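You operate a simulated robot arm through the tools that you are given. There is no shell and no other tool. Be economical: measure what you need, move in short steps, check, and stop when the job is done.

Carry out the task below with a simulated two-armed robot. There is one attempt and no reset: what you move stays moved.

TASK
Park the green rickshaw: handbrake on, gear in neutral, choke in, dash lid shut and locked.

It is judged by the outcome, as a careful person would: the job done as asked, and still so three seconds after it is handed in. It fails if anything else is knocked over, pushed out of place, dropped, spilled or broken. Lids that push on must go on centred and level and be pressed home; caps that screw on are set level and turned clockwise until they are tight.

THE ROBOT
Two 7-joint arms with three-finger grippers on one trunk, on a base that drives. Base frame: it is fixed to the floor where the robot stands at the start and does not move with it; the origin is under the middle of the robot, x ahead of it, y to its left, z up. Units: cm, rad, N and s.
The left shoulder is at the start at [7, 14.6, 121.2], the right one opposite. With the tool pointing down near the work surface each hand reaches from about 10 to 36 cm from the robot's upright axis, wherever it stands, measured 20 degrees to its own side. Places, roughly: choke knob [50, 30, 90]; dash lid [30, 50, 110]; gear lever [50, 10, 50]; handbrake lever [50, 0, 40]; silver lock knob [40, 30, 100]. Payload 2.2 kg a hand.
The tool frame of a hand sits at the grasp point between the pads (the TCP): z along the fingers, y along the line on which they close. The tips reach 2.8 cm beyond it. The gripper opens to 10.2 cm. The gripper's body begins 7.1 cm behind the TCP.
Orientation is told as [roll, pitch, yaw] about the base's x, y, z axes, in that order, counted from this pose: with the fingers straight down and closing along the base's y, the tool's x points along the base's -x, its y along +y and its z along -z.

THE INTERFACE
- The arms move only by the tool play_rows. It takes "left_deltas", "right_deltas" or both (then of equal length, played together; a hand with none holds still); each is a list of rows, each an object of numbers (a shift or turn left out is 0, a gripper value left out holds the last): "wx", "wy", "wz": the turn, a rotation vector about the tool's x, y, z in rad; "x", "y", "z": the shift along the tool's x, y, z in cm; "fingers": the gripper command, from -1 (fully open) to 1 (shut), values between in proportion. In form: [{"wx": .., "wy": .., "wz": .., "x": .., "y": .., "z": .., "fingers": ..}, ...]. A call has 1 to 8 rows; each row is the pose to reach, as a shift and turn from the pose commanded when the call began, along the tool's axes at that moment. A row lasts 0.2 s, in which the tool goes at most 5 cm and 0.15 rad; a call with a longer step from one row to the next is refused whole, and so is a gripper value outside its range. A pose out of reach is approached as far as the arm can. The call stops where the force on the tool passes 90 N (or 10 N more than at its start, if that is more) or the arm is blocked; 0.2 s more then pass. Each finger halts on what it meets, pressing with about 28 N; the grip force reading is that of the motor and also rises with nothing between the fingers. The clock runs only during rows and for 0.2 s after the last one: add rows that repeat a pose to give the fingers time. It gives the time, the measured TCP pose, the force on the tool (base axes), the opening and the grip force at its end, in the units of the frame above (readings bear some noise), with the torque about the TCP (base axes, N m) and any sound that the robot's microphone picked up.
- Cameras (640 x 400 px; columns grow to the right, rows downward): "scene" is now at [12.83, 4.36, 144.46]; the picture's right is [0.49, -0.87, 0.00], its down [-0.48, -0.27, -0.83] and it looks along [0.73, 0.41, -0.55] (base axes); focal length 214 px, centre (320, 200). "left" rides on the left gripper at [7.2, 3.8, -8.6] in its tool frame; the picture's right is [-0.46, 0.89, 0.00], its down [-0.60, -0.32, -0.73] and it looks along [-0.65, -0.34, 0.68] (tool axes); focal length 256 px, centre (320, 200). "right" rides on the right gripper at [6.9, 4.4, -8.6] in its tool frame; the picture's right is [-0.53, 0.85, 0.00], its down [-0.58, -0.36, -0.73] and it looks along [-0.62, -0.39, 0.68] (tool axes); focal length 256 px, centre (320, 200). There is no depth. A picture from a camera that has moved, and an enlarged one, comes with that camera's place and axes in the base frame and with its lens.
- get_image(camera): a new picture of that camera. The clock stands still meanwhile.
- lift_body(by): slides the trunk up (or, below 0, down) by that many cm; the arms and the scene camera ride with it, the base frame stays. It gives what a move gives, with no picture.
- base_move(legs): drives the robot by 1 to 6 legs, each [ahead, left, turn to the left] in cm, cm and rad, along the robot's own axes; the way and the turn of a leg run together, so that a leg with both is an arc; at most 150 cm and 3.142 rad a leg. The arms and the cameras ride along, it lands a little off, and it stops where it bumps. It gives what a move gives.
- head_to(pan, tilt): turns the head with the scene camera to pan (to the left, within 1.501 rad either way) and tilt (down, from -0.506 to 1.204), counted from straight ahead of the robot. It gives what a move gives.
- enlarge(camera, box): a new picture of the part [left, top, right, bottom] of that camera's present view, enlarged. The clock stands still meanwhile.
- sign_off(): hands the job in; it is judged then, once.

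Work in short steps. Places have to be worked out from the pictures, the camera data and where the tool is seen: move nearer, look again, correct. Check each grasp and each placing, and mend what went wrong. You have 120 turns and 88 pictures in all, those below and enlarged ones among them. Open the grippers and draw the arms clear of the work before you hand the job in, unless the task says otherwise; then end with one line.

The tools are called after ">>>" by a JSON object that holds its "fn" and its "kwargs". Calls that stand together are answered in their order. play_rows: Moves the arms, as the interface text tells. Its arguments: {"type":"object","properties":{"left_deltas":{"type":"array"},"right_deltas":{"type":"array"}},"required":[]} The other tools are called the same way: lift_body (by) slides the trunk up or down; base_move (legs) drives the base; head_to (pan, tilt) turns the head that bears the scene camera; get_image (camera) takes a picture; enlarge (camera, box) takes an enlarged picture of a part of a camera's view; sign_off () hands the job in.

At the start:

```text
clock: 0.0
left_tool_pos: [26.54, 31.81, 134.15]
left_ee_rot: [0.0, 0.0, 0.001]
left_contact_force: [0.2, 0.8, -0.4]
left_wrist_torque: [0.01, 0.0, -0.03]
left_gripper_width: 10.21
left_grip_force: 0.0
right_tool_pos: [34.9, 1.65, 131.36]
right_ee_rot: [0.001, -0.001, -0.001]
right_contact_force: [0.8, -0.1, 0.9]
right_wrist_torque: [0.02, 0.02, 0.01]
right_gripper_width: 10.17
right_grip_force: 0.1
trunk travel left (down, up): [-75.0, 19.0]
robot x, y, heading: [0.1, 0.05, -0.004]
head pan, tilt: [0.51, 0.588]
```

scene: 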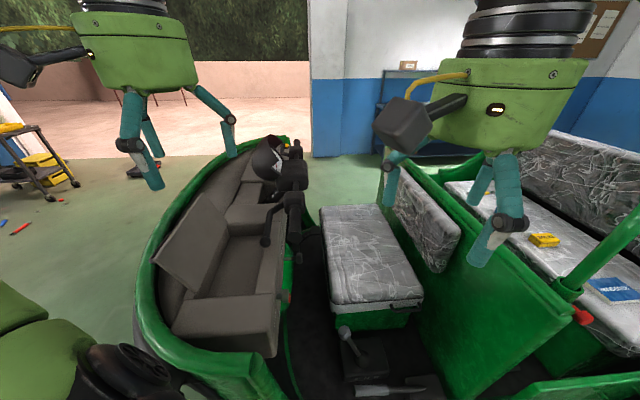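
right: 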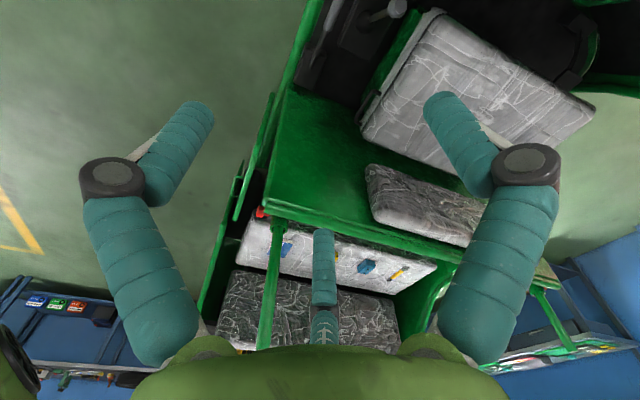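
left: 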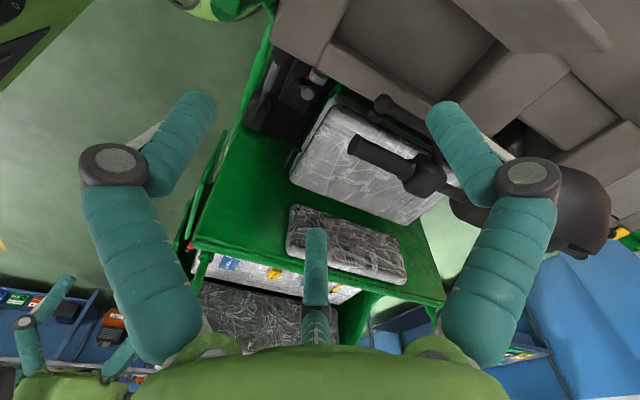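

I begin with closer looks at the dash and the levers in the scene view.

>>> {"fn": "enlarge", "kwargs": {"camera": "scene", "box": [130, 120, 330, 360]}}

>>> {"fn": "enlarge", "kwargs": {"camera": "scene", "box": [270, 300, 450, 400]}}

```text
1.67 times, centred on (230, 240) of scene
camera zoom: at [12.83, 4.36, 144.46], right [0.49, -0.87, 0.0], down [-0.48, -0.27, -0.83], along [0.73, 0.41, -0.55], focal length 358 px, centre (470, 133)
```

zoom: 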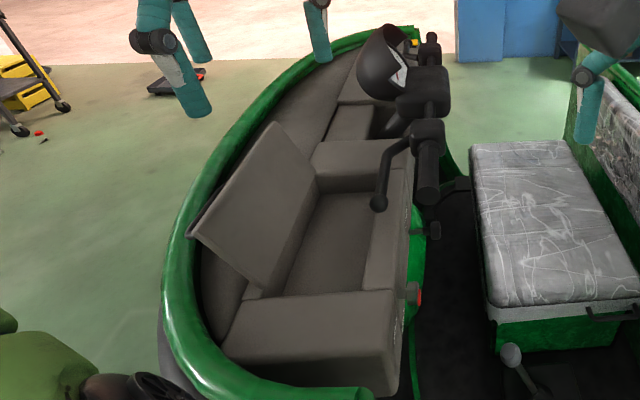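

```text
3.56 times, centred on (360, 350) of scene
camera zoom: at [12.83, 4.36, 144.46], right [0.49, -0.87, 0.0], down [-0.48, -0.27, -0.83], along [0.73, 0.41, -0.55], focal length 763 px, centre (178, -333)
```

zoom: 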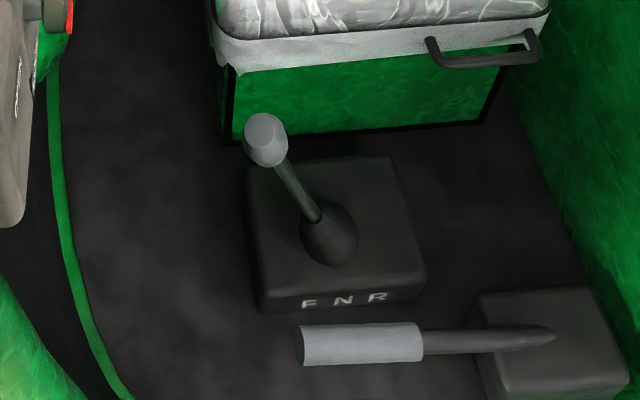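

The gear lever leans towards F, the handbrake lies flat, and the dash lid stands open. Next I look down at the rickshaw's near side and around me before driving.

>>> {"fn": "head_to", "kwargs": {"pan": 0.1, "tilt": 1.1}}

>>> {"fn": "get_image", "kwargs": {"camera": "scene"}}

>>> {"fn": "head_to", "kwargs": {"pan": -0.9, "tilt": 0.8}}

>>> {"fn": "get_image", "kwargs": {"camera": "scene"}}

>>> {"fn": "head_to", "kwargs": {"pan": 1.2, "tilt": 0.8}}

>>> {"fn": "get_image", "kwargs": {"camera": "scene"}}

```text
clock: 0.9
left_tool_pos: [26.5, 31.69, 134.13]
left_ee_rot: [0.001, 0.001, 0.0]
left_contact_force: [0.4, 0.0, -0.6]
left_wrist_torque: [0.02, 0.01, -0.01]
left_gripper_width: 10.22
left_grip_force: 0.1
right_tool_pos: [34.99, 1.68, 131.19]
right_ee_rot: [0.001, -0.001, 0.0]
right_contact_force: [0.3, -0.1, 0.4]
right_wrist_torque: [0.04, 0.0, 0.0]
right_gripper_width: 10.19
right_grip_force: 0.1
trunk travel left (down, up): [-75.0, 19.0]
robot x, y, heading: [-0.17, -0.2, 0.002]
head pan, tilt: [0.099, 1.1]
```

```text
82 pictures are left
camera scene: at [11.36, 0.67, 140.49], right [0.1, -0.99, 0.0], down [-0.89, -0.09, -0.45], along [0.45, 0.05, -0.89], focal length 214 px, centre (320, 200)
```

scene: 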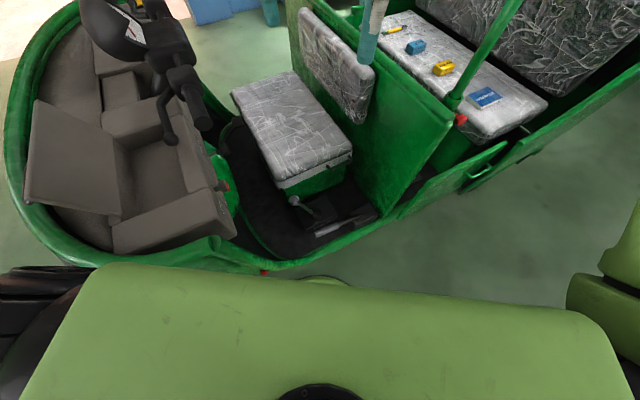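

```text
clock: 2.2
left_tool_pos: [26.58, 31.72, 134.1]
left_ee_rot: [0.001, 0.0, 0.0]
left_contact_force: [-0.2, 0.6, -0.5]
left_wrist_torque: [0.01, -0.03, 0.01]
left_gripper_width: 10.2
left_grip_force: 0.0
right_tool_pos: [34.94, 1.66, 131.11]
right_ee_rot: [0.003, 0.0, 0.0]
right_contact_force: [-0.4, -0.4, 0.2]
right_wrist_torque: [0.01, 0.0, 0.02]
right_gripper_width: 10.2
right_grip_force: 0.0
trunk travel left (down, up): [-75.0, 19.0]
robot x, y, heading: [0.58, -0.19, -0.003]
head pan, tilt: [-0.901, 0.799]
```

```text
81 pictures are left
camera scene: at [10.1, -6.28, 142.66], right [-0.78, -0.62, 0.0], down [-0.45, 0.56, -0.7], along [0.43, -0.55, -0.72], focal length 214 px, centre (320, 200)
```

scene: 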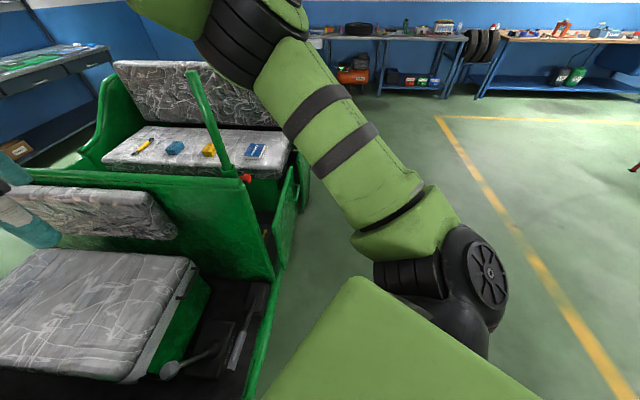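

```text
clock: 4.2
left_tool_pos: [26.58, 31.81, 134.13]
left_ee_rot: [0.002, 0.0, 0.0]
left_contact_force: [-0.3, -0.2, 0.2]
left_wrist_torque: [-0.01, -0.03, 0.0]
left_gripper_width: 10.2
left_grip_force: 0.0
right_tool_pos: [34.89, 1.64, 131.27]
right_ee_rot: [0.002, -0.001, 0.001]
right_contact_force: [0.5, 0.5, -0.9]
right_wrist_torque: [0.01, -0.01, -0.02]
right_gripper_width: 10.21
right_grip_force: 0.0
trunk travel left (down, up): [-75.0, 19.0]
robot x, y, heading: [0.04, 0.02, 0.004]
head pan, tilt: [1.201, 0.799]
```

```text
80 pictures are left
camera scene: at [8.0, 7.55, 142.66], right [0.93, -0.36, 0.0], down [-0.26, -0.67, -0.7], along [0.25, 0.65, -0.72], focal length 214 px, centre (320, 200)
```

scene: 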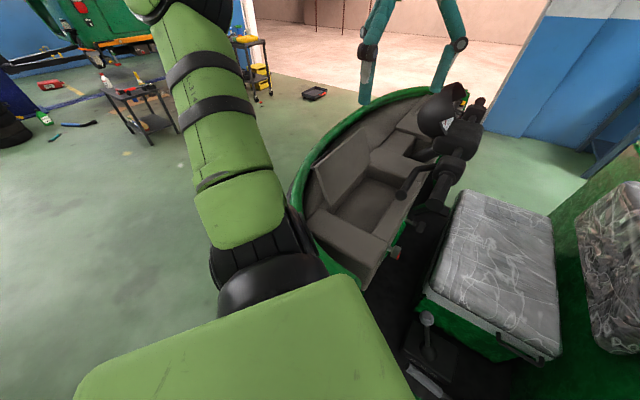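

To see the dash face I back off a little and shift right, then look again.

>>> {"fn": "base_move", "kwargs": {"legs": [[-12, 0, 0], [0, -40, 0]]}}

>>> {"fn": "head_to", "kwargs": {"pan": 0.85, "tilt": 0.55}}

>>> {"fn": "get_image", "kwargs": {"camera": "scene"}}

>>> {"fn": "enlarge", "kwargs": {"camera": "scene", "box": [240, 120, 400, 220]}}

```text
clock: 7.5
left_tool_pos: [14.41, -7.71, 134.07]
left_ee_rot: [-0.001, 0.001, 0.002]
left_contact_force: [-0.4, 0.5, 0.0]
left_wrist_torque: [0.01, 0.01, -0.04]
left_gripper_width: 10.2
left_grip_force: 0.1
right_tool_pos: [22.94, -37.66, 131.24]
right_ee_rot: [0.0, 0.001, 0.001]
right_contact_force: [-0.6, 0.3, -0.1]
right_wrist_torque: [-0.03, -0.02, 0.03]
right_gripper_width: 10.19
right_grip_force: 0.1
trunk travel left (down, up): [-75.0, 19.0]
robot x, y, heading: [-11.74, -39.48, 0.004]
head pan, tilt: [1.201, 0.799]
```

```text
clock: 8.4
left_tool_pos: [14.55, -7.98, 134.23]
left_ee_rot: [0.001, 0.001, 0.004]
left_contact_force: [0.1, -0.3, -0.4]
left_wrist_torque: [0.03, -0.04, -0.02]
left_gripper_width: 10.2
left_grip_force: 0.1
right_tool_pos: [22.99, -37.81, 131.2]
right_ee_rot: [0.002, 0.002, 0.002]
right_contact_force: [0.1, 0.0, 0.1]
right_wrist_torque: [0.06, 0.0, -0.02]
right_gripper_width: 10.18
right_grip_force: 0.1
trunk travel left (down, up): [-75.0, 19.0]
robot x, y, heading: [-11.96, -39.68, -0.0]
head pan, tilt: [0.85, 0.55]
```

```text
79 pictures are left
camera scene: at [-0.96, -32.91, 144.8], right [0.75, -0.66, 0.0], down [-0.34, -0.39, -0.85], along [0.56, 0.64, -0.52], focal length 214 px, centre (320, 200)
```

scene: 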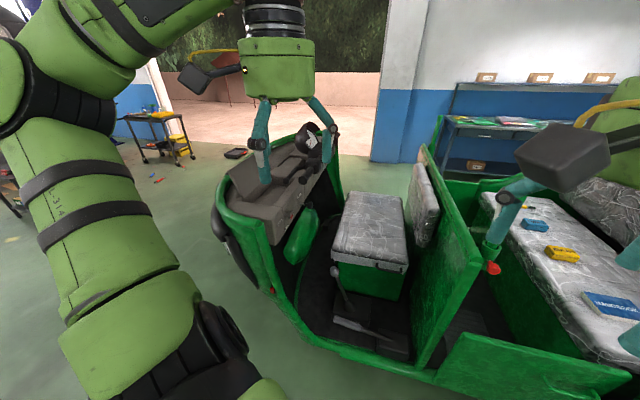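

```text
4.00 times, centred on (320, 170) of scene
camera zoom: at [-0.96, -32.91, 144.8], right [0.75, -0.66, 0.0], down [-0.34, -0.39, -0.85], along [0.56, 0.64, -0.52], focal length 858 px, centre (320, 320)
```

zoom: 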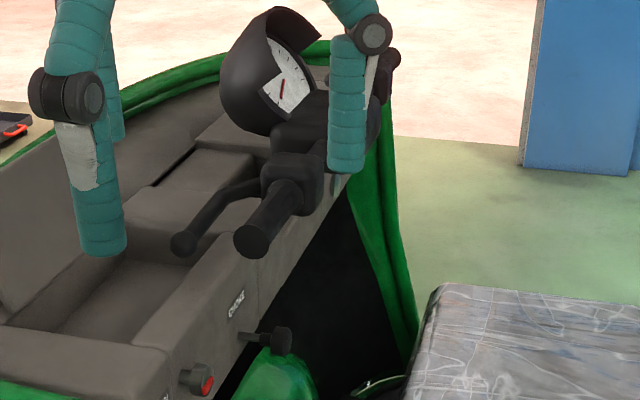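

There are two knobs on the dash face; I lower the trunk to see the face straighter.

>>> {"fn": "lift_body", "kwargs": {"by": -30}}

>>> {"fn": "head_to", "kwargs": {"pan": 0.85, "tilt": 0.3}}

>>> {"fn": "enlarge", "kwargs": {"camera": "scene", "box": [240, 130, 400, 230]}}

>>> {"fn": "enlarge", "kwargs": {"camera": "scene", "box": [240, 170, 320, 220]}}

```text
clock: 11.4
left_tool_pos: [14.48, -7.87, 104.33]
left_ee_rot: [0.001, 0.0, 0.003]
left_contact_force: [-0.1, -0.4, -0.7]
left_wrist_torque: [0.0, 0.0, -0.04]
left_gripper_width: 10.19
left_grip_force: 0.0
right_tool_pos: [22.87, -37.92, 101.22]
right_ee_rot: [0.002, 0.0, 0.002]
right_contact_force: [0.4, -0.5, -0.2]
right_wrist_torque: [0.02, 0.04, -0.01]
right_gripper_width: 10.22
right_grip_force: 0.1
trunk travel left (down, up): [-45.0, 49.0]
robot x, y, heading: [-12.14, -39.39, 0.001]
head pan, tilt: [0.85, 0.55]
```

```text
clock: 12.1
left_tool_pos: [14.57, -7.83, 104.26]
left_ee_rot: [0.001, -0.001, 0.004]
left_contact_force: [0.5, 0.8, 0.2]
left_wrist_torque: [-0.03, -0.02, -0.01]
left_gripper_width: 10.22
left_grip_force: 0.1
right_tool_pos: [22.92, -37.82, 101.14]
right_ee_rot: [0.002, 0.0, 0.002]
right_contact_force: [-0.1, 0.5, -0.2]
right_wrist_torque: [0.01, -0.01, 0.0]
right_gripper_width: 10.19
right_grip_force: 0.1
trunk travel left (down, up): [-45.0, 49.0]
robot x, y, heading: [-12.02, -39.3, -0.002]
head pan, tilt: [0.85, 0.3]
```

```text
4.00 times, centred on (320, 180) of scene
camera zoom: at [-0.72, -32.57, 117.09], right [0.75, -0.66, 0.0], down [-0.2, -0.22, -0.96], along [0.63, 0.72, -0.3], focal length 858 px, centre (320, 280)
```

zoom: 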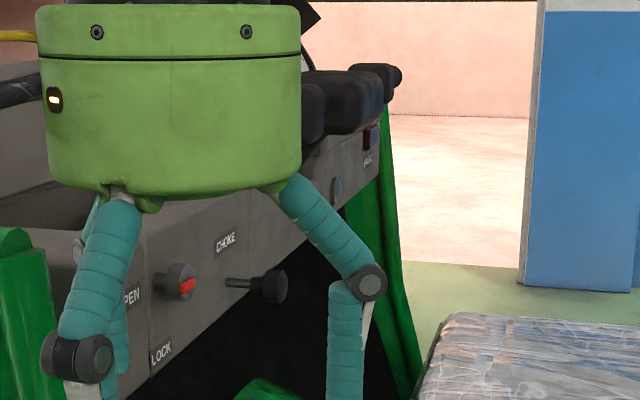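

```text
8.00 times, centred on (280, 195) of scene
camera zoom: at [-0.72, -32.57, 117.09], right [0.75, -0.66, 0.0], down [-0.2, -0.22, -0.96], along [0.63, 0.72, -0.3], focal length 1716 px, centre (640, 240)
```

zoom: 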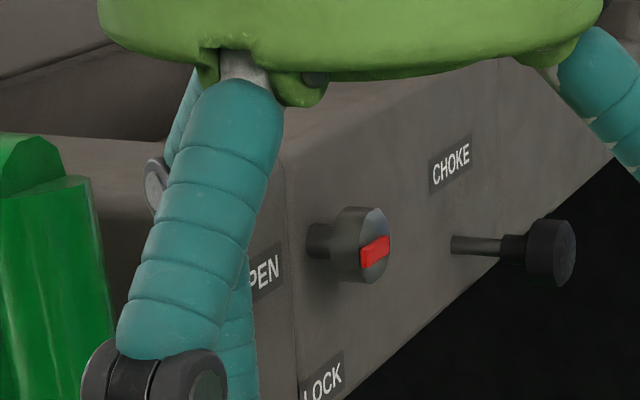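

The knob is a silver cylinder with a red bar towards OPEN, with LOCK below it, and the choke is pulled out. The rickshaw is turned about 0.5 rad, so I check my own base outline against the sill before approaching.

>>> {"fn": "head_to", "kwargs": {"pan": 0.0, "tilt": 1.2}}

>>> {"fn": "get_image", "kwargs": {"camera": "scene"}}

>>> {"fn": "head_to", "kwargs": {"pan": 0.9, "tilt": 0.9}}

>>> {"fn": "get_image", "kwargs": {"camera": "scene"}}

```text
clock: 13.3
left_tool_pos: [14.46, -7.73, 104.11]
left_ee_rot: [0.001, 0.002, 0.003]
left_contact_force: [-0.3, -0.7, 0.2]
left_wrist_torque: [0.01, 0.01, -0.02]
left_gripper_width: 10.19
left_grip_force: 0.3
right_tool_pos: [22.99, -37.73, 101.11]
right_ee_rot: [0.001, 0.0, 0.002]
right_contact_force: [0.5, -0.5, -0.1]
right_wrist_torque: [-0.01, -0.03, 0.0]
right_gripper_width: 10.2
right_grip_force: 0.1
trunk travel left (down, up): [-45.0, 49.0]
robot x, y, heading: [-11.55, -39.68, -0.001]
head pan, tilt: [0.0, 1.201]
```

```text
75 pictures are left
camera scene: at [-1.26, -39.58, 109.89], right [0.0, -1.0, 0.0], down [-0.93, 0.0, -0.36], along [0.36, 0.0, -0.93], focal length 214 px, centre (320, 200)
```

scene: 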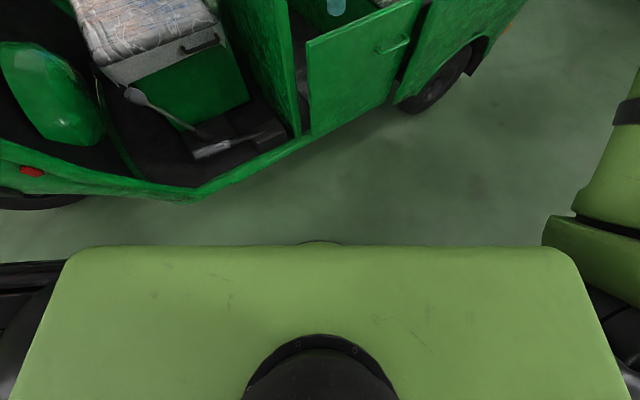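

```text
clock: 14.5
left_tool_pos: [14.53, -7.91, 104.21]
left_ee_rot: [0.0, -0.001, 0.003]
left_contact_force: [0.4, -0.3, 0.6]
left_wrist_torque: [-0.01, -0.02, -0.02]
left_gripper_width: 10.18
left_grip_force: 0.0
right_tool_pos: [22.91, -37.82, 101.16]
right_ee_rot: [0.001, -0.001, 0.002]
right_contact_force: [-0.6, -0.4, 0.1]
right_wrist_torque: [0.02, -0.01, -0.01]
right_gripper_width: 10.18
right_grip_force: 0.1
trunk travel left (down, up): [-45.0, 49.0]
robot x, y, heading: [-11.76, -39.78, 0.003]
head pan, tilt: [0.901, 0.901]
```

```text
74 pictures are left
camera scene: at [-2.18, -33.68, 111.87], right [0.78, -0.62, 0.0], down [-0.49, -0.62, -0.62], along [0.38, 0.49, -0.78], focal length 214 px, centre (320, 200)
```

scene: 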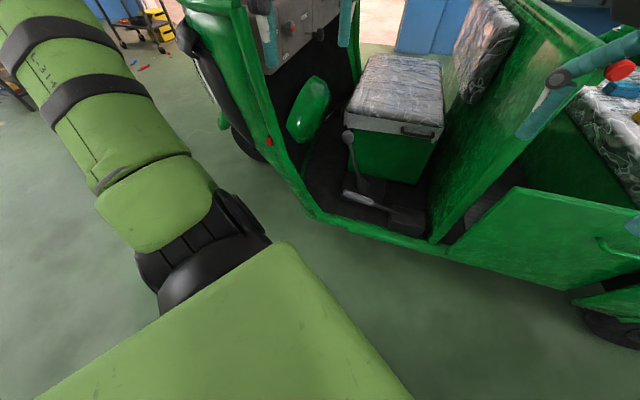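

The base reaches about 27 cm ahead of my axis and the sill lies near r≈35 along the rickshaw's lateral axis. I pitch the left fingers towards ahead while still clear, then drive to the dash.

>>> {"fn": "play_rows", "kwargs": {"left_deltas": [{"wy": -0.15, "x": -2, "fingers": 1}, {"wy": -0.3, "x": -4}, {"wy": -0.45, "x": -6}, {"wy": -0.6, "x": -8}, {"wy": -0.75, "x": -10}, {"wy": -0.9, "x": -12}, {"wy": -1.05, "x": -14}, {"wy": -1.2, "x": -16}]}}

>>> {"fn": "get_image", "kwargs": {"camera": "left"}}

```text
clock: 16.3
left_tool_pos: [30.52, -7.88, 104.26]
left_ee_rot: [-0.004, -1.2, 0.006]
left_contact_force: [0.0, -0.1, -0.7]
left_wrist_torque: [0.01, -0.02, 0.01]
left_gripper_width: 0.19
left_grip_force: 28.1
right_tool_pos: [22.97, -37.88, 101.18]
right_ee_rot: [0.002, 0.001, 0.001]
right_contact_force: [-0.4, 0.2, 0.5]
right_wrist_torque: [0.0, -0.01, 0.0]
right_gripper_width: 10.19
right_grip_force: 0.1
trunk travel left (down, up): [-45.0, 49.0]
robot x, y, heading: [-11.76, -39.53, 0.001]
head pan, tilt: [0.901, 0.901]
```

```text
73 pictures are left
camera left: at [19.94, -4.11, 100.38], right [0.17, 0.89, 0.43], down [-0.46, -0.32, 0.83], along [0.87, -0.34, 0.36], focal length 256 px, centre (320, 200)
```

left: 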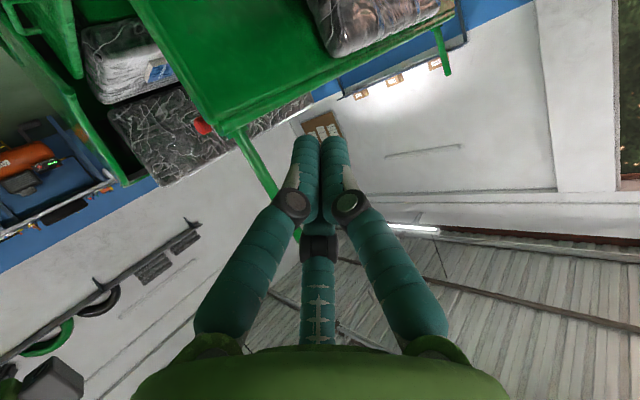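

Fingers are shut and nearly level. I raise the trunk for clearance over the dash, turn to line up with the rickshaw, and approach, stopping slightly short.

>>> {"fn": "lift_body", "kwargs": {"by": 32}}

>>> {"fn": "base_move", "kwargs": {"legs": [[0, 0, 0.5], [0, 41, 0], [20, 0, 0]]}}

>>> {"fn": "head_to", "kwargs": {"pan": 0.35, "tilt": 0.75}}

>>> {"fn": "get_image", "kwargs": {"camera": "scene"}}

```text
clock: 19.5
left_tool_pos: [30.54, -7.82, 136.22]
left_ee_rot: [-0.002, -1.201, 0.003]
left_contact_force: [-0.1, -0.3, -0.2]
left_wrist_torque: [-0.01, 0.01, -0.03]
left_gripper_width: 0.23
left_grip_force: 27.8
right_tool_pos: [22.97, -37.87, 133.17]
right_ee_rot: [0.002, 0.0, 0.002]
right_contact_force: [0.0, 0.6, -0.1]
right_wrist_torque: [0.0, 0.01, 0.02]
right_gripper_width: 10.17
right_grip_force: 0.0
trunk travel left (down, up): [-77.0, 17.0]
robot x, y, heading: [-11.75, -39.6, 0.005]
head pan, tilt: [0.901, 0.901]
```

```text
clock: 24.7
left_tool_pos: [7.31, 54.42, 136.3]
left_ee_rot: [-0.001, -1.204, 0.507]
left_contact_force: [0.1, 0.3, -0.1]
left_wrist_torque: [-0.03, 0.03, -0.03]
left_gripper_width: 0.23
left_grip_force: 27.7
right_tool_pos: [15.08, 24.51, 133.33]
right_ee_rot: [0.003, -0.004, 0.504]
right_contact_force: [0.0, -0.1, 0.0]
right_wrist_torque: [0.01, -0.06, -0.01]
right_gripper_width: 10.2
right_grip_force: 0.0
trunk travel left (down, up): [-77.0, 17.0]
robot x, y, heading: [-14.26, 6.28, 0.505]
head pan, tilt: [0.901, 0.901]
```

```text
clock: 25.6
left_tool_pos: [7.54, 54.64, 136.29]
left_ee_rot: [-0.001, -1.199, 0.506]
left_contact_force: [0.4, 0.6, -0.2]
left_wrist_torque: [0.01, -0.01, 0.01]
left_gripper_width: 0.22
left_grip_force: 28.0
right_tool_pos: [15.48, 24.66, 133.24]
right_ee_rot: [0.001, -0.002, 0.505]
right_contact_force: [-1.1, 0.5, 0.4]
right_wrist_torque: [0.0, 0.0, -0.03]
right_gripper_width: 10.22
right_grip_force: 0.0
trunk travel left (down, up): [-77.0, 17.0]
robot x, y, heading: [-14.14, 6.29, 0.503]
head pan, tilt: [0.351, 0.75]
```

```text
72 pictures are left
camera scene: at [-4.37, 14.96, 145.06], right [0.76, -0.66, 0.0], down [-0.45, -0.52, -0.73], along [0.48, 0.55, -0.68], focal length 214 px, centre (320, 200)
```

scene: 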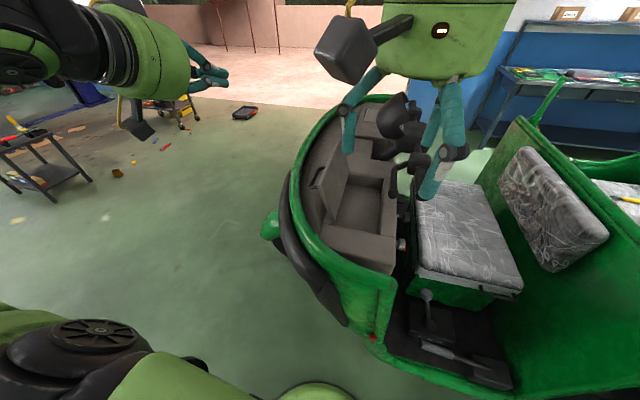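

The approach is clear. I move the right hand out of the view to the right and enlarge the lid.

>>> {"fn": "play_rows", "kwargs": {"right_deltas": [{"y": -5}, {"y": -10}, {"y": -15}, {"y": -20}, {"y": -24}]}}

>>> {"fn": "enlarge", "kwargs": {"camera": "scene", "box": [280, 110, 440, 270]}}

```text
clock: 26.8
left_tool_pos: [7.73, 54.25, 136.3]
left_ee_rot: [0.005, -1.203, 0.501]
left_contact_force: [1.0, -0.5, -0.1]
left_wrist_torque: [0.01, 0.05, 0.03]
left_gripper_width: 0.21
left_grip_force: 28.7
right_tool_pos: [27.14, 3.16, 133.29]
right_ee_rot: [0.002, -0.001, 0.506]
right_contact_force: [0.3, -0.2, -0.2]
right_wrist_torque: [0.03, 0.01, 0.03]
right_gripper_width: 10.22
right_grip_force: 0.2
trunk travel left (down, up): [-77.0, 17.0]
robot x, y, heading: [-13.93, 6.34, 0.506]
head pan, tilt: [0.351, 0.75]
```

```text
2.50 times, centred on (360, 190) of scene
camera zoom: at [-4.33, 14.68, 145.08], right [0.75, -0.66, 0.0], down [-0.45, -0.51, -0.73], along [0.48, 0.55, -0.68], focal length 536 px, centre (220, 225)
```

zoom: 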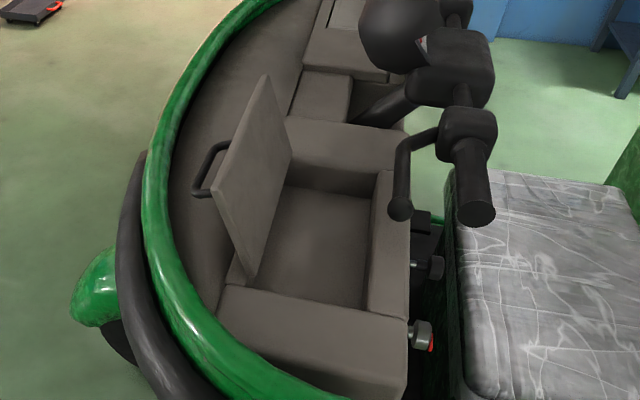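

Triangulated: lid free edge runs from about (21,45,113) to (42,58,113), hinge at z≈100, leaning forward with a handle on its front face. I come 5 cm closer and bring the left fingers above the space in front of the lid.

>>> {"fn": "base_move", "kwargs": {"legs": [[5, 0, 0]]}}

>>> {"fn": "play_rows", "kwargs": {"left_deltas": [{"x": 2.5, "y": -2.2, "z": 3.5}, {"x": 5, "y": -4.4, "z": 7}, {"x": 7.5, "y": -6.6, "z": 11}, {"x": 10.2, "y": -8.9, "z": 15.2}]}}

>>> {"fn": "enlarge", "kwargs": {"camera": "scene", "box": [220, 80, 440, 280]}}

>>> {"fn": "get_image", "kwargs": {"camera": "left"}}

```text
clock: 27.8
left_tool_pos: [11.12, 56.59, 136.65]
left_ee_rot: [-0.003, -1.207, 0.505]
left_contact_force: [-1.5, -1.2, 0.7]
left_wrist_torque: [-0.01, -0.01, 0.0]
left_gripper_width: 0.21
left_grip_force: 27.7
right_tool_pos: [30.64, 5.72, 133.58]
right_ee_rot: [0.003, -0.01, 0.505]
right_contact_force: [-0.7, -0.5, 0.1]
right_wrist_torque: [0.02, -0.06, -0.02]
right_gripper_width: 10.21
right_grip_force: 0.0
trunk travel left (down, up): [-77.0, 17.0]
robot x, y, heading: [-9.47, 8.6, 0.503]
head pan, tilt: [0.351, 0.75]
```

```text
refused: row 3 steps farther than a row can; nothing moved
```

```text
2.00 times, centred on (330, 180) of scene
camera zoom: at [-0.82, 16.97, 145.15], right [0.76, -0.66, 0.0], down [-0.44, -0.51, -0.74], along [0.48, 0.55, -0.68], focal length 429 px, centre (300, 240)
```

zoom: 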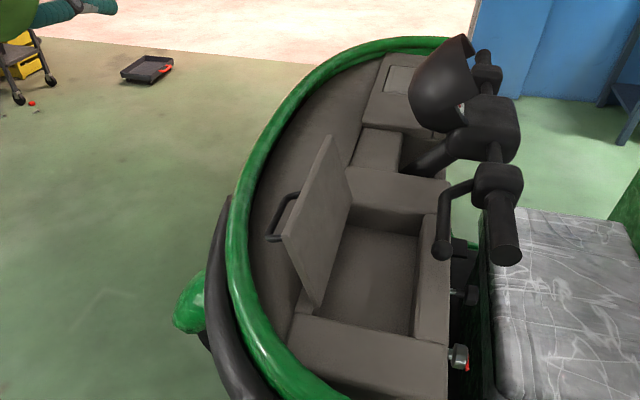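

```text
69 pictures are left
camera left: at [0.08, 54.72, 132.66], right [-0.28, 0.85, 0.43], down [-0.26, -0.5, 0.82], along [0.92, 0.12, 0.36], focal length 256 px, centre (320, 200)
```

left: 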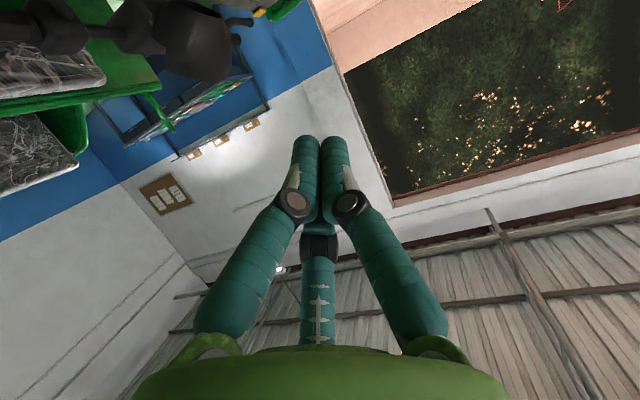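

The move was refused for step length; I split it finer.

>>> {"fn": "play_rows", "kwargs": {"left_deltas": [{"x": 2.1, "y": -1.9, "z": 3.3}, {"x": 4.2, "y": -3.7, "z": 6.5}, {"x": 6.3, "y": -5.6, "z": 9.8}, {"x": 8.4, "y": -7.5, "z": 13}, {"x": 10.4, "y": -9.3, "z": 16.3}, {"x": 10.4, "y": -9.3, "z": 16.3}]}}

>>> {"fn": "enlarge", "kwargs": {"camera": "scene", "box": [220, 80, 440, 280]}}

```text
clock: 29.2
left_tool_pos: [26.54, 54.35, 120.66]
left_ee_rot: [-0.003, -1.202, 0.506]
left_contact_force: [0.4, -0.5, 0.2]
left_wrist_torque: [-0.01, 0.01, -0.02]
left_gripper_width: 0.23
left_grip_force: 27.4
right_tool_pos: [31.28, 6.04, 133.27]
right_ee_rot: [0.002, -0.004, 0.507]
right_contact_force: [0.1, -0.2, 0.3]
right_wrist_torque: [0.01, -0.02, 0.02]
right_gripper_width: 10.2
right_grip_force: 0.0
trunk travel left (down, up): [-77.0, 17.0]
robot x, y, heading: [-9.83, 8.35, 0.506]
head pan, tilt: [0.351, 0.75]
```

```text
2.00 times, centred on (330, 180) of scene
camera zoom: at [-0.09, 17.38, 145.06], right [0.76, -0.66, 0.0], down [-0.45, -0.52, -0.73], along [0.48, 0.55, -0.68], focal length 429 px, centre (300, 240)
```

zoom: 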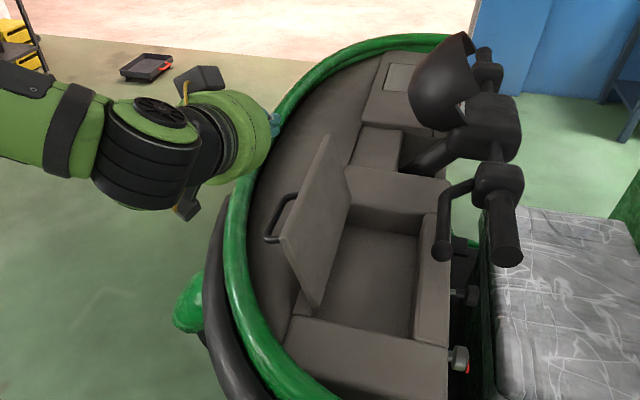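

The tip is projected above the gap in front of the lid. I tilt the fingers a bit steeper so that the hand stays above the handle, and lower 8 cm.

>>> {"fn": "play_rows", "kwargs": {"left_deltas": [{"wy": 0.15, "y": 1}, {"wy": 0.3, "y": 1.5}, {"wy": 0.3, "y": 1.5, "x": 3.7, "z": 1.4}, {"wy": 0.3, "y": 1.5, "x": 7.5, "z": 2.9}, {"wy": 0.3, "y": 1.5, "x": 7.5, "z": 2.9}]}}

>>> {"fn": "enlarge", "kwargs": {"camera": "scene", "box": [220, 80, 440, 280]}}

>>> {"fn": "get_image", "kwargs": {"camera": "left"}}

```text
clock: 30.4
left_tool_pos: [25.75, 55.63, 112.8]
left_ee_rot: [-0.002, -0.902, 0.504]
left_contact_force: [0.6, -0.5, 1.2]
left_wrist_torque: [0.01, 0.0, 0.02]
left_gripper_width: 0.19
left_grip_force: 27.9
right_tool_pos: [31.34, 5.81, 133.31]
right_ee_rot: [0.003, -0.004, 0.507]
right_contact_force: [0.4, 0.0, 0.1]
right_wrist_torque: [-0.01, -0.03, -0.01]
right_gripper_width: 10.21
right_grip_force: 0.0
trunk travel left (down, up): [-77.0, 17.0]
robot x, y, heading: [-9.91, 8.83, 0.504]
head pan, tilt: [0.351, 0.75]
```

```text
2.00 times, centred on (330, 180) of scene
camera zoom: at [-0.08, 17.18, 145.08], right [0.76, -0.66, 0.0], down [-0.45, -0.51, -0.73], along [0.48, 0.55, -0.68], focal length 429 px, centre (300, 240)
```

zoom: 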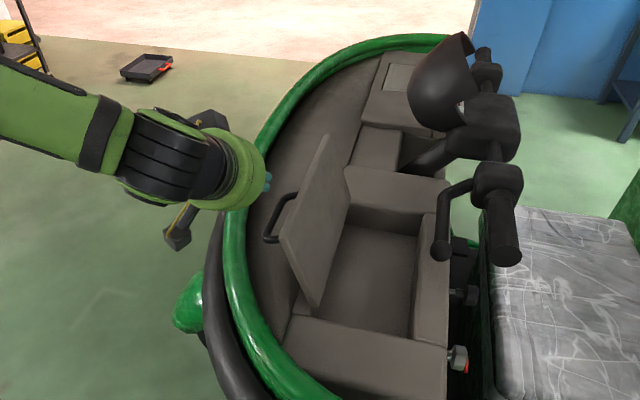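

```text
66 pictures are left
camera left: at [14.09, 53.39, 112.29], right [-0.18, 0.91, 0.37], down [-0.02, -0.37, 0.93], along [0.98, 0.16, 0.09], focal length 256 px, centre (320, 200)
```

left: 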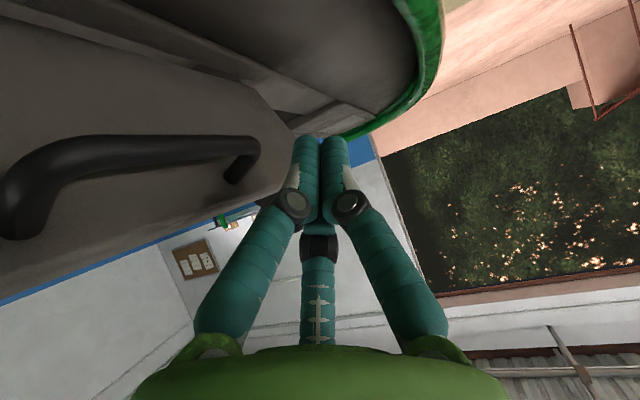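

The tip sits in front of the lid, about 2 cm below its free edge. I push back towards the driver until the lid is about vertical.

>>> {"fn": "play_rows", "kwargs": {"left_deltas": [{"y": -2}, {"y": -4}, {"y": -6}, {"y": -8}, {"y": -10}, {"y": -10}]}}

>>> {"fn": "enlarge", "kwargs": {"camera": "scene", "box": [220, 80, 440, 280]}}

```text
clock: 31.8
left_tool_pos: [30.37, 46.85, 112.55]
left_ee_rot: [-0.002, -0.898, 0.504]
left_contact_force: [0.5, -0.2, 0.1]
left_wrist_torque: [0.01, 0.0, -0.02]
left_gripper_width: 0.2
left_grip_force: 28.1
right_tool_pos: [31.12, 5.94, 133.27]
right_ee_rot: [0.002, -0.004, 0.507]
right_contact_force: [-0.4, 0.8, 0.7]
right_wrist_torque: [0.0, -0.02, 0.01]
right_gripper_width: 10.2
right_grip_force: 0.1
trunk travel left (down, up): [-77.0, 17.0]
robot x, y, heading: [-10.1, 8.72, 0.501]
head pan, tilt: [0.351, 0.75]
```

```text
2.00 times, centred on (330, 180) of scene
camera zoom: at [-0.28, 17.38, 145.04], right [0.76, -0.66, 0.0], down [-0.45, -0.52, -0.73], along [0.48, 0.55, -0.68], focal length 429 px, centre (300, 240)
```

zoom: 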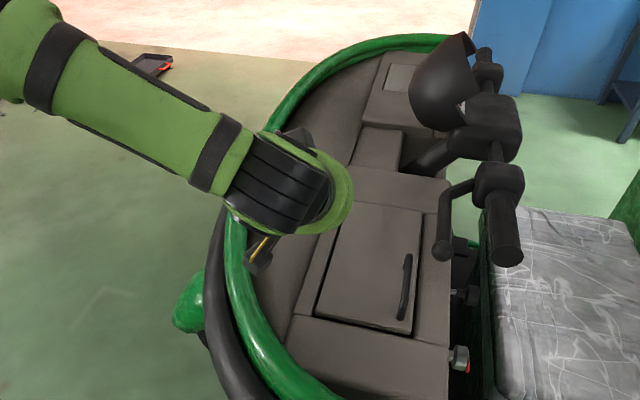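

The lid swung shut by itself. I press gently near its free edge to make sure it is home.

>>> {"fn": "play_rows", "kwargs": {"left_deltas": [{"x": 1.5, "y": -3.5, "z": -1.8}, {"x": 2.95, "y": -7, "z": -3.7}, {"x": 6.0, "y": -7, "z": -1.2}, {"x": 8.4, "y": -7, "z": 0.65}, {"x": 9.2, "y": -7, "z": 1.3}, {"x": 10, "y": -7, "z": 1.9}, {"x": 10.8, "y": -7, "z": 2.5}, {"x": 11.6, "y": -7, "z": 3.1}]}}

>>> {"fn": "enlarge", "kwargs": {"camera": "scene", "box": [280, 120, 420, 260]}}

```text
clock: 33.6
left_tool_pos: [27.4, 42.59, 105.25]
left_ee_rot: [-0.001, -0.902, 0.506]
left_contact_force: [0.0, -0.6, 0.5]
left_wrist_torque: [0.0, 0.02, 0.04]
left_gripper_width: 0.22
left_grip_force: 27.9
left hand out of reach, approached as far as the arm can: row 2, 3, 4, 5, 6, 7, 8
right_tool_pos: [31.35, 5.95, 133.33]
right_ee_rot: [0.002, -0.002, 0.505]
right_contact_force: [-0.3, -0.6, 1.0]
right_wrist_torque: [-0.02, 0.02, 0.0]
right_gripper_width: 10.2
right_grip_force: 0.1
trunk travel left (down, up): [-77.0, 17.0]
robot x, y, heading: [-9.95, 8.69, 0.504]
head pan, tilt: [0.351, 0.75]
```

```text
2.86 times, centred on (350, 190) of scene
camera zoom: at [-0.04, 17.34, 145.06], right [0.76, -0.66, 0.0], down [-0.45, -0.52, -0.73], along [0.48, 0.55, -0.68], focal length 613 px, centre (234, 229)
```

zoom: 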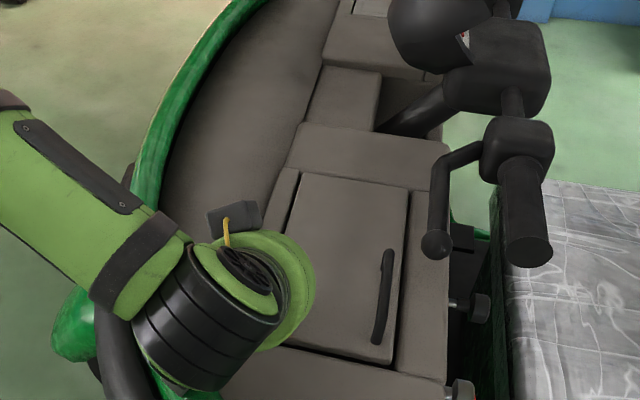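

The left arm is at a joint limit here, above the lid. I raise it, shift the base 10 cm to the right so the target is in front of the left shoulder, and try again.

>>> {"fn": "play_rows", "kwargs": {"left_deltas": [{"x": -3, "z": -2.4}, {"x": -6, "z": -4.8}]}}

>>> {"fn": "base_move", "kwargs": {"legs": [[0, -10, 0]]}}

>>> {"fn": "enlarge", "kwargs": {"camera": "scene", "box": [260, 100, 420, 260]}}

```text
clock: 34.2
left_tool_pos: [27.27, 42.58, 112.98]
left_ee_rot: [0.002, -0.903, 0.505]
left_contact_force: [-0.4, -0.7, -0.1]
left_wrist_torque: [0.02, -0.02, 0.02]
left_gripper_width: 0.21
left_grip_force: 28.3
right_tool_pos: [31.26, 5.73, 133.25]
right_ee_rot: [0.001, -0.003, 0.505]
right_contact_force: [-1.0, -0.6, 0.3]
right_wrist_torque: [0.02, -0.02, 0.03]
right_gripper_width: 10.21
right_grip_force: 0.0
trunk travel left (down, up): [-77.0, 17.0]
robot x, y, heading: [-9.9, 8.58, 0.502]
head pan, tilt: [0.351, 0.75]
```

```text
clock: 35.3
left_tool_pos: [31.98, 34.2, 112.84]
left_ee_rot: [-0.005, -0.902, 0.51]
left_contact_force: [-0.7, 0.0, 0.1]
left_wrist_torque: [-0.01, 0.0, 0.01]
left_gripper_width: 0.2
left_grip_force: 28.2
right_tool_pos: [35.93, -2.53, 133.4]
right_ee_rot: [-0.002, -0.002, 0.506]
right_contact_force: [-0.6, 0.4, 0.0]
right_wrist_torque: [-0.06, -0.01, 0.01]
right_gripper_width: 10.22
right_grip_force: 0.0
trunk travel left (down, up): [-77.0, 17.0]
robot x, y, heading: [-4.86, -0.32, 0.506]
head pan, tilt: [0.351, 0.75]
```

```text
2.50 times, centred on (340, 180) of scene
camera zoom: at [4.59, 8.95, 145.06], right [0.76, -0.66, 0.0], down [-0.45, -0.52, -0.73], along [0.48, 0.55, -0.68], focal length 536 px, centre (270, 250)
```

zoom: 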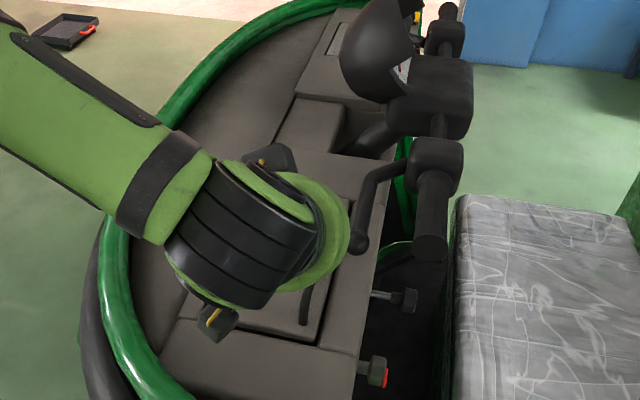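

The tip now hovers just over the lid's near half. I lower it there until it presses.

>>> {"fn": "play_rows", "kwargs": {"left_deltas": [{"y": 2.5}, {"x": 3, "y": 2.5, "z": 2.4}, {"x": 5.5, "y": 2.5, "z": 4.4}, {"x": 6.3, "y": 2.5, "z": 5}, {"x": 7.1, "y": 2.5, "z": 5.6}, {"x": 7.9, "y": 2.5, "z": 6.2}, {"x": 8.3, "y": 2.5, "z": 6.6}]}}

```text
clock: 36.8
left_tool_pos: [30.85, 35.89, 104.56]
left_ee_rot: [0.026, -0.945, 0.478]
left_contact_force: [-25.1, -4.3, 50.8]
left_wrist_torque: [-1.66, 7.66, -0.35]
left_gripper_width: 0.19
left_grip_force: 28.1
right_tool_pos: [35.47, -3.24, 133.57]
right_ee_rot: [0.001, -0.011, 0.508]
right_contact_force: [0.3, -0.2, -0.3]
right_wrist_torque: [-0.03, 0.02, -0.04]
right_gripper_width: 10.22
right_grip_force: 0.0
trunk travel left (down, up): [-77.0, 17.0]
robot x, y, heading: [-5.07, -0.27, 0.506]
head pan, tilt: [0.351, 0.75]
stopped in row 7 (left hand): the force on the tool passed its limit at 99 N (the readings are from after the stop); the commanded pose is now the measured one
```

The torque says the hand's underside touched the dash about 15 cm behind the tip, not the tip. I back off at once and look.

>>> {"fn": "play_rows", "kwargs": {"left_deltas": [{"x": -3, "z": -2.4}, {"x": -6, "z": -4.8}, {"x": -9, "z": -7.2}]}}

>>> {"fn": "enlarge", "kwargs": {"camera": "scene", "box": [240, 100, 420, 280]}}

>>> {"fn": "get_image", "kwargs": {"camera": "left"}}

```text
clock: 37.6
left_tool_pos: [31.09, 35.94, 115.48]
left_ee_rot: [0.016, -0.934, 0.488]
left_contact_force: [-0.2, -0.5, -0.1]
left_wrist_torque: [-0.01, 0.0, 0.01]
left_gripper_width: 0.2
left_grip_force: 27.8
right_tool_pos: [36.07, -2.8, 133.3]
right_ee_rot: [0.0, -0.004, 0.509]
right_contact_force: [-0.5, -1.1, -0.2]
right_wrist_torque: [-0.04, 0.03, 0.0]
right_gripper_width: 10.21
right_grip_force: 0.1
trunk travel left (down, up): [-77.0, 17.0]
robot x, y, heading: [-5.4, 0.09, 0.504]
head pan, tilt: [0.351, 0.75]
```

```text
2.22 times, centred on (330, 190) of scene
camera zoom: at [4.63, 8.59, 145.06], right [0.76, -0.66, 0.0], down [-0.45, -0.51, -0.73], along [0.48, 0.55, -0.68], focal length 477 px, centre (298, 222)
```

zoom: 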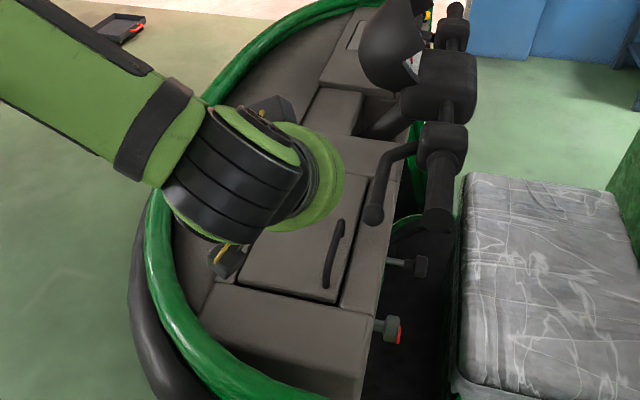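

```text
61 pictures are left
camera left: at [19.42, 33.85, 114.64], right [-0.18, 0.91, 0.38], down [-0.04, -0.4, 0.92], along [0.98, 0.15, 0.11], focal length 256 px, centre (320, 200)
```

left: 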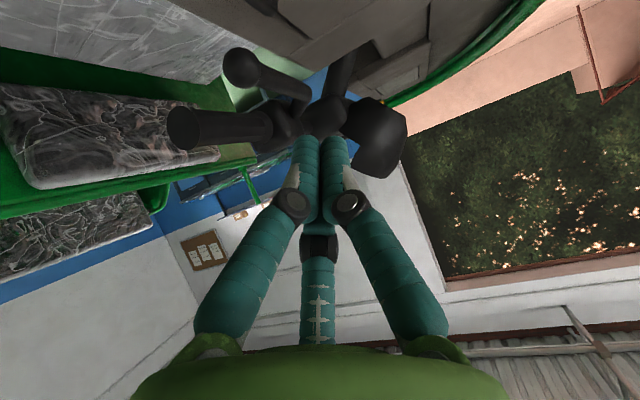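

The lid looks flush and nothing moved. I turn the fingers steeper so only the tip can touch, and press again near the free edge.

>>> {"fn": "play_rows", "kwargs": {"left_deltas": [{"wy": 0.15}, {"wy": 0.3}, {"wy": 0.45}, {"wy": 0.6}, {"wy": 0.6}]}}

```text
clock: 38.8
left_tool_pos: [31.24, 36.03, 115.42]
left_ee_rot: [0.013, -0.333, 0.498]
left_contact_force: [-0.3, 0.4, 0.2]
left_wrist_torque: [0.05, 0.0, -0.02]
left_gripper_width: 0.22
left_grip_force: 27.9
right_tool_pos: [36.06, -2.69, 133.35]
right_ee_rot: [0.001, -0.003, 0.509]
right_contact_force: [0.8, 0.3, -0.1]
right_wrist_torque: [0.03, -0.04, -0.01]
right_gripper_width: 10.21
right_grip_force: 0.1
trunk travel left (down, up): [-77.0, 17.0]
robot x, y, heading: [-4.97, -0.1, 0.509]
head pan, tilt: [0.351, 0.75]
```

Pose reached at pitch -0.33. Now lower onto the lid in small steps.

>>> {"fn": "play_rows", "kwargs": {"left_deltas": [{"x": -1.9, "z": 0.65}, {"x": -0.6, "z": 4.4}, {"x": 0.7, "z": 8.2}, {"x": 1.4, "z": 10.1}, {"x": 1.7, "z": 11}, {"x": 2.0, "z": 11.9}, {"x": 2.3, "z": 12.8}, {"x": 2.6, "z": 13.7}]}}

>>> {"fn": "enlarge", "kwargs": {"camera": "scene", "box": [240, 100, 420, 280]}}

```text
clock: 40.6
left_tool_pos: [32.79, 37.25, 103.13]
left_ee_rot: [0.004, -0.369, 0.503]
left_contact_force: [-8.1, 12.0, 64.9]
left_wrist_torque: [0.03, 0.31, -0.35]
left_gripper_width: 0.21
left_grip_force: 28.2
right_tool_pos: [35.27, -2.98, 133.65]
right_ee_rot: [0.0, -0.011, 0.508]
right_contact_force: [0.1, -0.2, -0.3]
right_wrist_torque: [-0.02, 0.01, -0.02]
right_gripper_width: 10.21
right_grip_force: 0.0
trunk travel left (down, up): [-77.0, 17.0]
robot x, y, heading: [-5.22, 0.02, 0.509]
head pan, tilt: [0.351, 0.75]
```

```text
2.22 times, centred on (330, 190) of scene
camera zoom: at [3.71, 8.3, 145.27], right [0.76, -0.65, 0.0], down [-0.44, -0.51, -0.74], along [0.48, 0.55, -0.68], focal length 477 px, centre (298, 222)
```

zoom: 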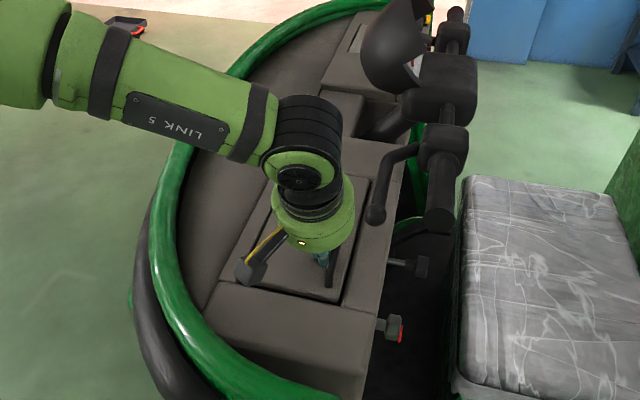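

The lid is seated under 65 N at the tip. I retract the left hand up and back, then reposition the base towards the driver's opening, turned to face the dash obliquely for the lock and choke with the right hand.

>>> {"fn": "play_rows", "kwargs": {"left_deltas": [{"x": -1.5, "z": -4.5}, {"x": -3, "z": -9}, {"x": -4.5, "z": -13.5}, {"x": -0.5, "z": -15.5}, {"x": 4, "z": -17}, {"x": 8.5, "z": -18.5}]}}

>>> {"fn": "base_move", "kwargs": {"legs": [[0, -29, 0], [0, 0, 0.59]]}}

>>> {"fn": "head_to", "kwargs": {"pan": 0.2, "tilt": 0.7}}

>>> {"fn": "get_image", "kwargs": {"camera": "scene"}}

```text
clock: 42.0
left_tool_pos: [20.67, 29.97, 116.33]
left_ee_rot: [0.012, -0.336, 0.499]
left_contact_force: [-0.4, 0.2, -0.1]
left_wrist_torque: [0.03, 0.02, 0.0]
left_gripper_width: 0.21
left_grip_force: 28.2
right_tool_pos: [36.02, -3.0, 133.3]
right_ee_rot: [0.002, -0.001, 0.508]
right_contact_force: [0.5, -0.4, -0.2]
right_wrist_torque: [-0.02, -0.03, -0.01]
right_gripper_width: 10.2
right_grip_force: 0.0
trunk travel left (down, up): [-77.0, 17.0]
robot x, y, heading: [-5.06, -0.07, 0.508]
head pan, tilt: [0.351, 0.75]
```

```text
clock: 45.6
left_tool_pos: [13.47, 14.08, 116.45]
left_ee_rot: [0.011, -0.335, 1.094]
left_contact_force: [-0.2, -0.7, -0.1]
left_wrist_torque: [-0.02, -0.03, 0.02]
left_gripper_width: 0.2
left_grip_force: 27.9
right_tool_pos: [44.68, -4.61, 133.44]
right_ee_rot: [0.003, -0.005, 1.1]
right_contact_force: [1.3, -0.1, 0.1]
right_wrist_torque: [-0.02, -0.04, 0.01]
right_gripper_width: 10.25
right_grip_force: 0.1
trunk travel left (down, up): [-77.0, 17.0]
robot x, y, heading: [9.11, -25.51, 1.1]
head pan, tilt: [0.351, 0.75]
```

```text
clock: 46.3
left_tool_pos: [13.41, 14.26, 116.35]
left_ee_rot: [0.012, -0.335, 1.093]
left_contact_force: [-0.1, 0.0, -0.4]
left_wrist_torque: [0.0, 0.0, -0.01]
left_gripper_width: 0.2
left_grip_force: 28.0
right_tool_pos: [44.58, -4.53, 133.25]
right_ee_rot: [0.002, -0.004, 1.098]
right_contact_force: [0.2, -0.1, 0.1]
right_wrist_torque: [0.0, 0.02, 0.03]
right_gripper_width: 10.22
right_grip_force: 0.0
trunk travel left (down, up): [-77.0, 17.0]
robot x, y, heading: [8.89, -25.57, 1.098]
head pan, tilt: [0.201, 0.7]
```

```text
59 pictures are left
camera scene: at [13.53, -12.72, 145.48], right [0.96, -0.27, 0.0], down [-0.17, -0.62, -0.76], along [0.2, 0.74, -0.64], focal length 214 px, centre (320, 200)
```

scene: 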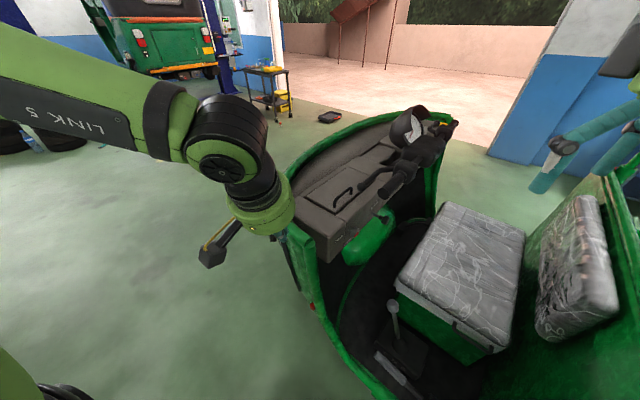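

Clear all round. I turn the right hand to point along the rickshaw's forward direction: first yaw, then pitch up to horizontal.

>>> {"fn": "play_rows", "kwargs": {"right_deltas": [{"wz": -0.145}, {"wz": -0.29}, {"wz": -0.435}, {"wz": -0.58}, {"wz": -0.725}, {"wz": -0.87}, {"wz": -1.01}]}}

>>> {"fn": "play_rows", "kwargs": {"right_deltas": [{"wy": -0.15}, {"wy": -0.3, "x": -1}, {"wy": -0.45, "x": -2}, {"wy": -0.6, "x": -4}, {"wy": -0.75, "x": -6}, {"wy": -0.9, "x": -8}, {"wy": -1.05, "x": -10}, {"wy": -1.2, "x": -12}]}}

>>> {"fn": "play_rows", "kwargs": {"right_deltas": [{"wy": -0.15}, {"wy": -0.3}, {"wy": -0.37}, {"wy": -0.37}]}}

```text
clock: 47.9
left_tool_pos: [13.31, 14.22, 116.36]
left_ee_rot: [0.011, -0.336, 1.093]
left_contact_force: [0.2, 0.6, -0.3]
left_wrist_torque: [0.02, -0.02, -0.01]
left_gripper_width: 0.23
left_grip_force: 28.4
right_tool_pos: [42.82, -4.67, 132.06]
right_ee_rot: [-0.002, -0.002, 2.111]
right_contact_force: [0.2, -0.3, -0.1]
right_wrist_torque: [0.01, 0.0, 0.0]
right_gripper_width: 10.21
right_grip_force: 0.1
right hand out of reach, approached as far as the arm can: row 7
trunk travel left (down, up): [-77.0, 17.0]
robot x, y, heading: [8.64, -25.27, 1.098]
head pan, tilt: [0.201, 0.7]
```

```text
clock: 49.7
left_tool_pos: [13.38, 14.16, 116.22]
left_ee_rot: [0.011, -0.334, 1.093]
left_contact_force: [0.2, 0.3, -0.2]
left_wrist_torque: [-0.03, -0.06, -0.01]
left_gripper_width: 0.21
left_grip_force: 28.5
right_tool_pos: [36.58, 5.76, 132.15]
right_ee_rot: [-0.005, -1.205, 2.115]
right_contact_force: [0.3, 0.1, 1.0]
right_wrist_torque: [-0.03, 0.03, -0.01]
right_gripper_width: 10.18
right_grip_force: 0.1
trunk travel left (down, up): [-77.0, 17.0]
robot x, y, heading: [8.88, -25.35, 1.094]
head pan, tilt: [0.201, 0.7]
```

```text
clock: 50.7
left_tool_pos: [13.51, 14.2, 116.32]
left_ee_rot: [0.011, -0.335, 1.093]
left_contact_force: [-0.7, -0.1, 0.0]
left_wrist_torque: [0.0, 0.01, -0.03]
left_gripper_width: 0.22
left_grip_force: 27.9
right_tool_pos: [36.58, 5.63, 132.11]
right_ee_rot: [-2.422, -1.567, -1.751]
right_contact_force: [-0.3, -0.5, 1.0]
right_wrist_torque: [-0.01, -0.01, -0.04]
right_gripper_width: 10.2
right_grip_force: 0.1
trunk travel left (down, up): [-77.0, 17.0]
robot x, y, heading: [8.86, -26.1, 1.098]
head pan, tilt: [0.201, 0.7]
```

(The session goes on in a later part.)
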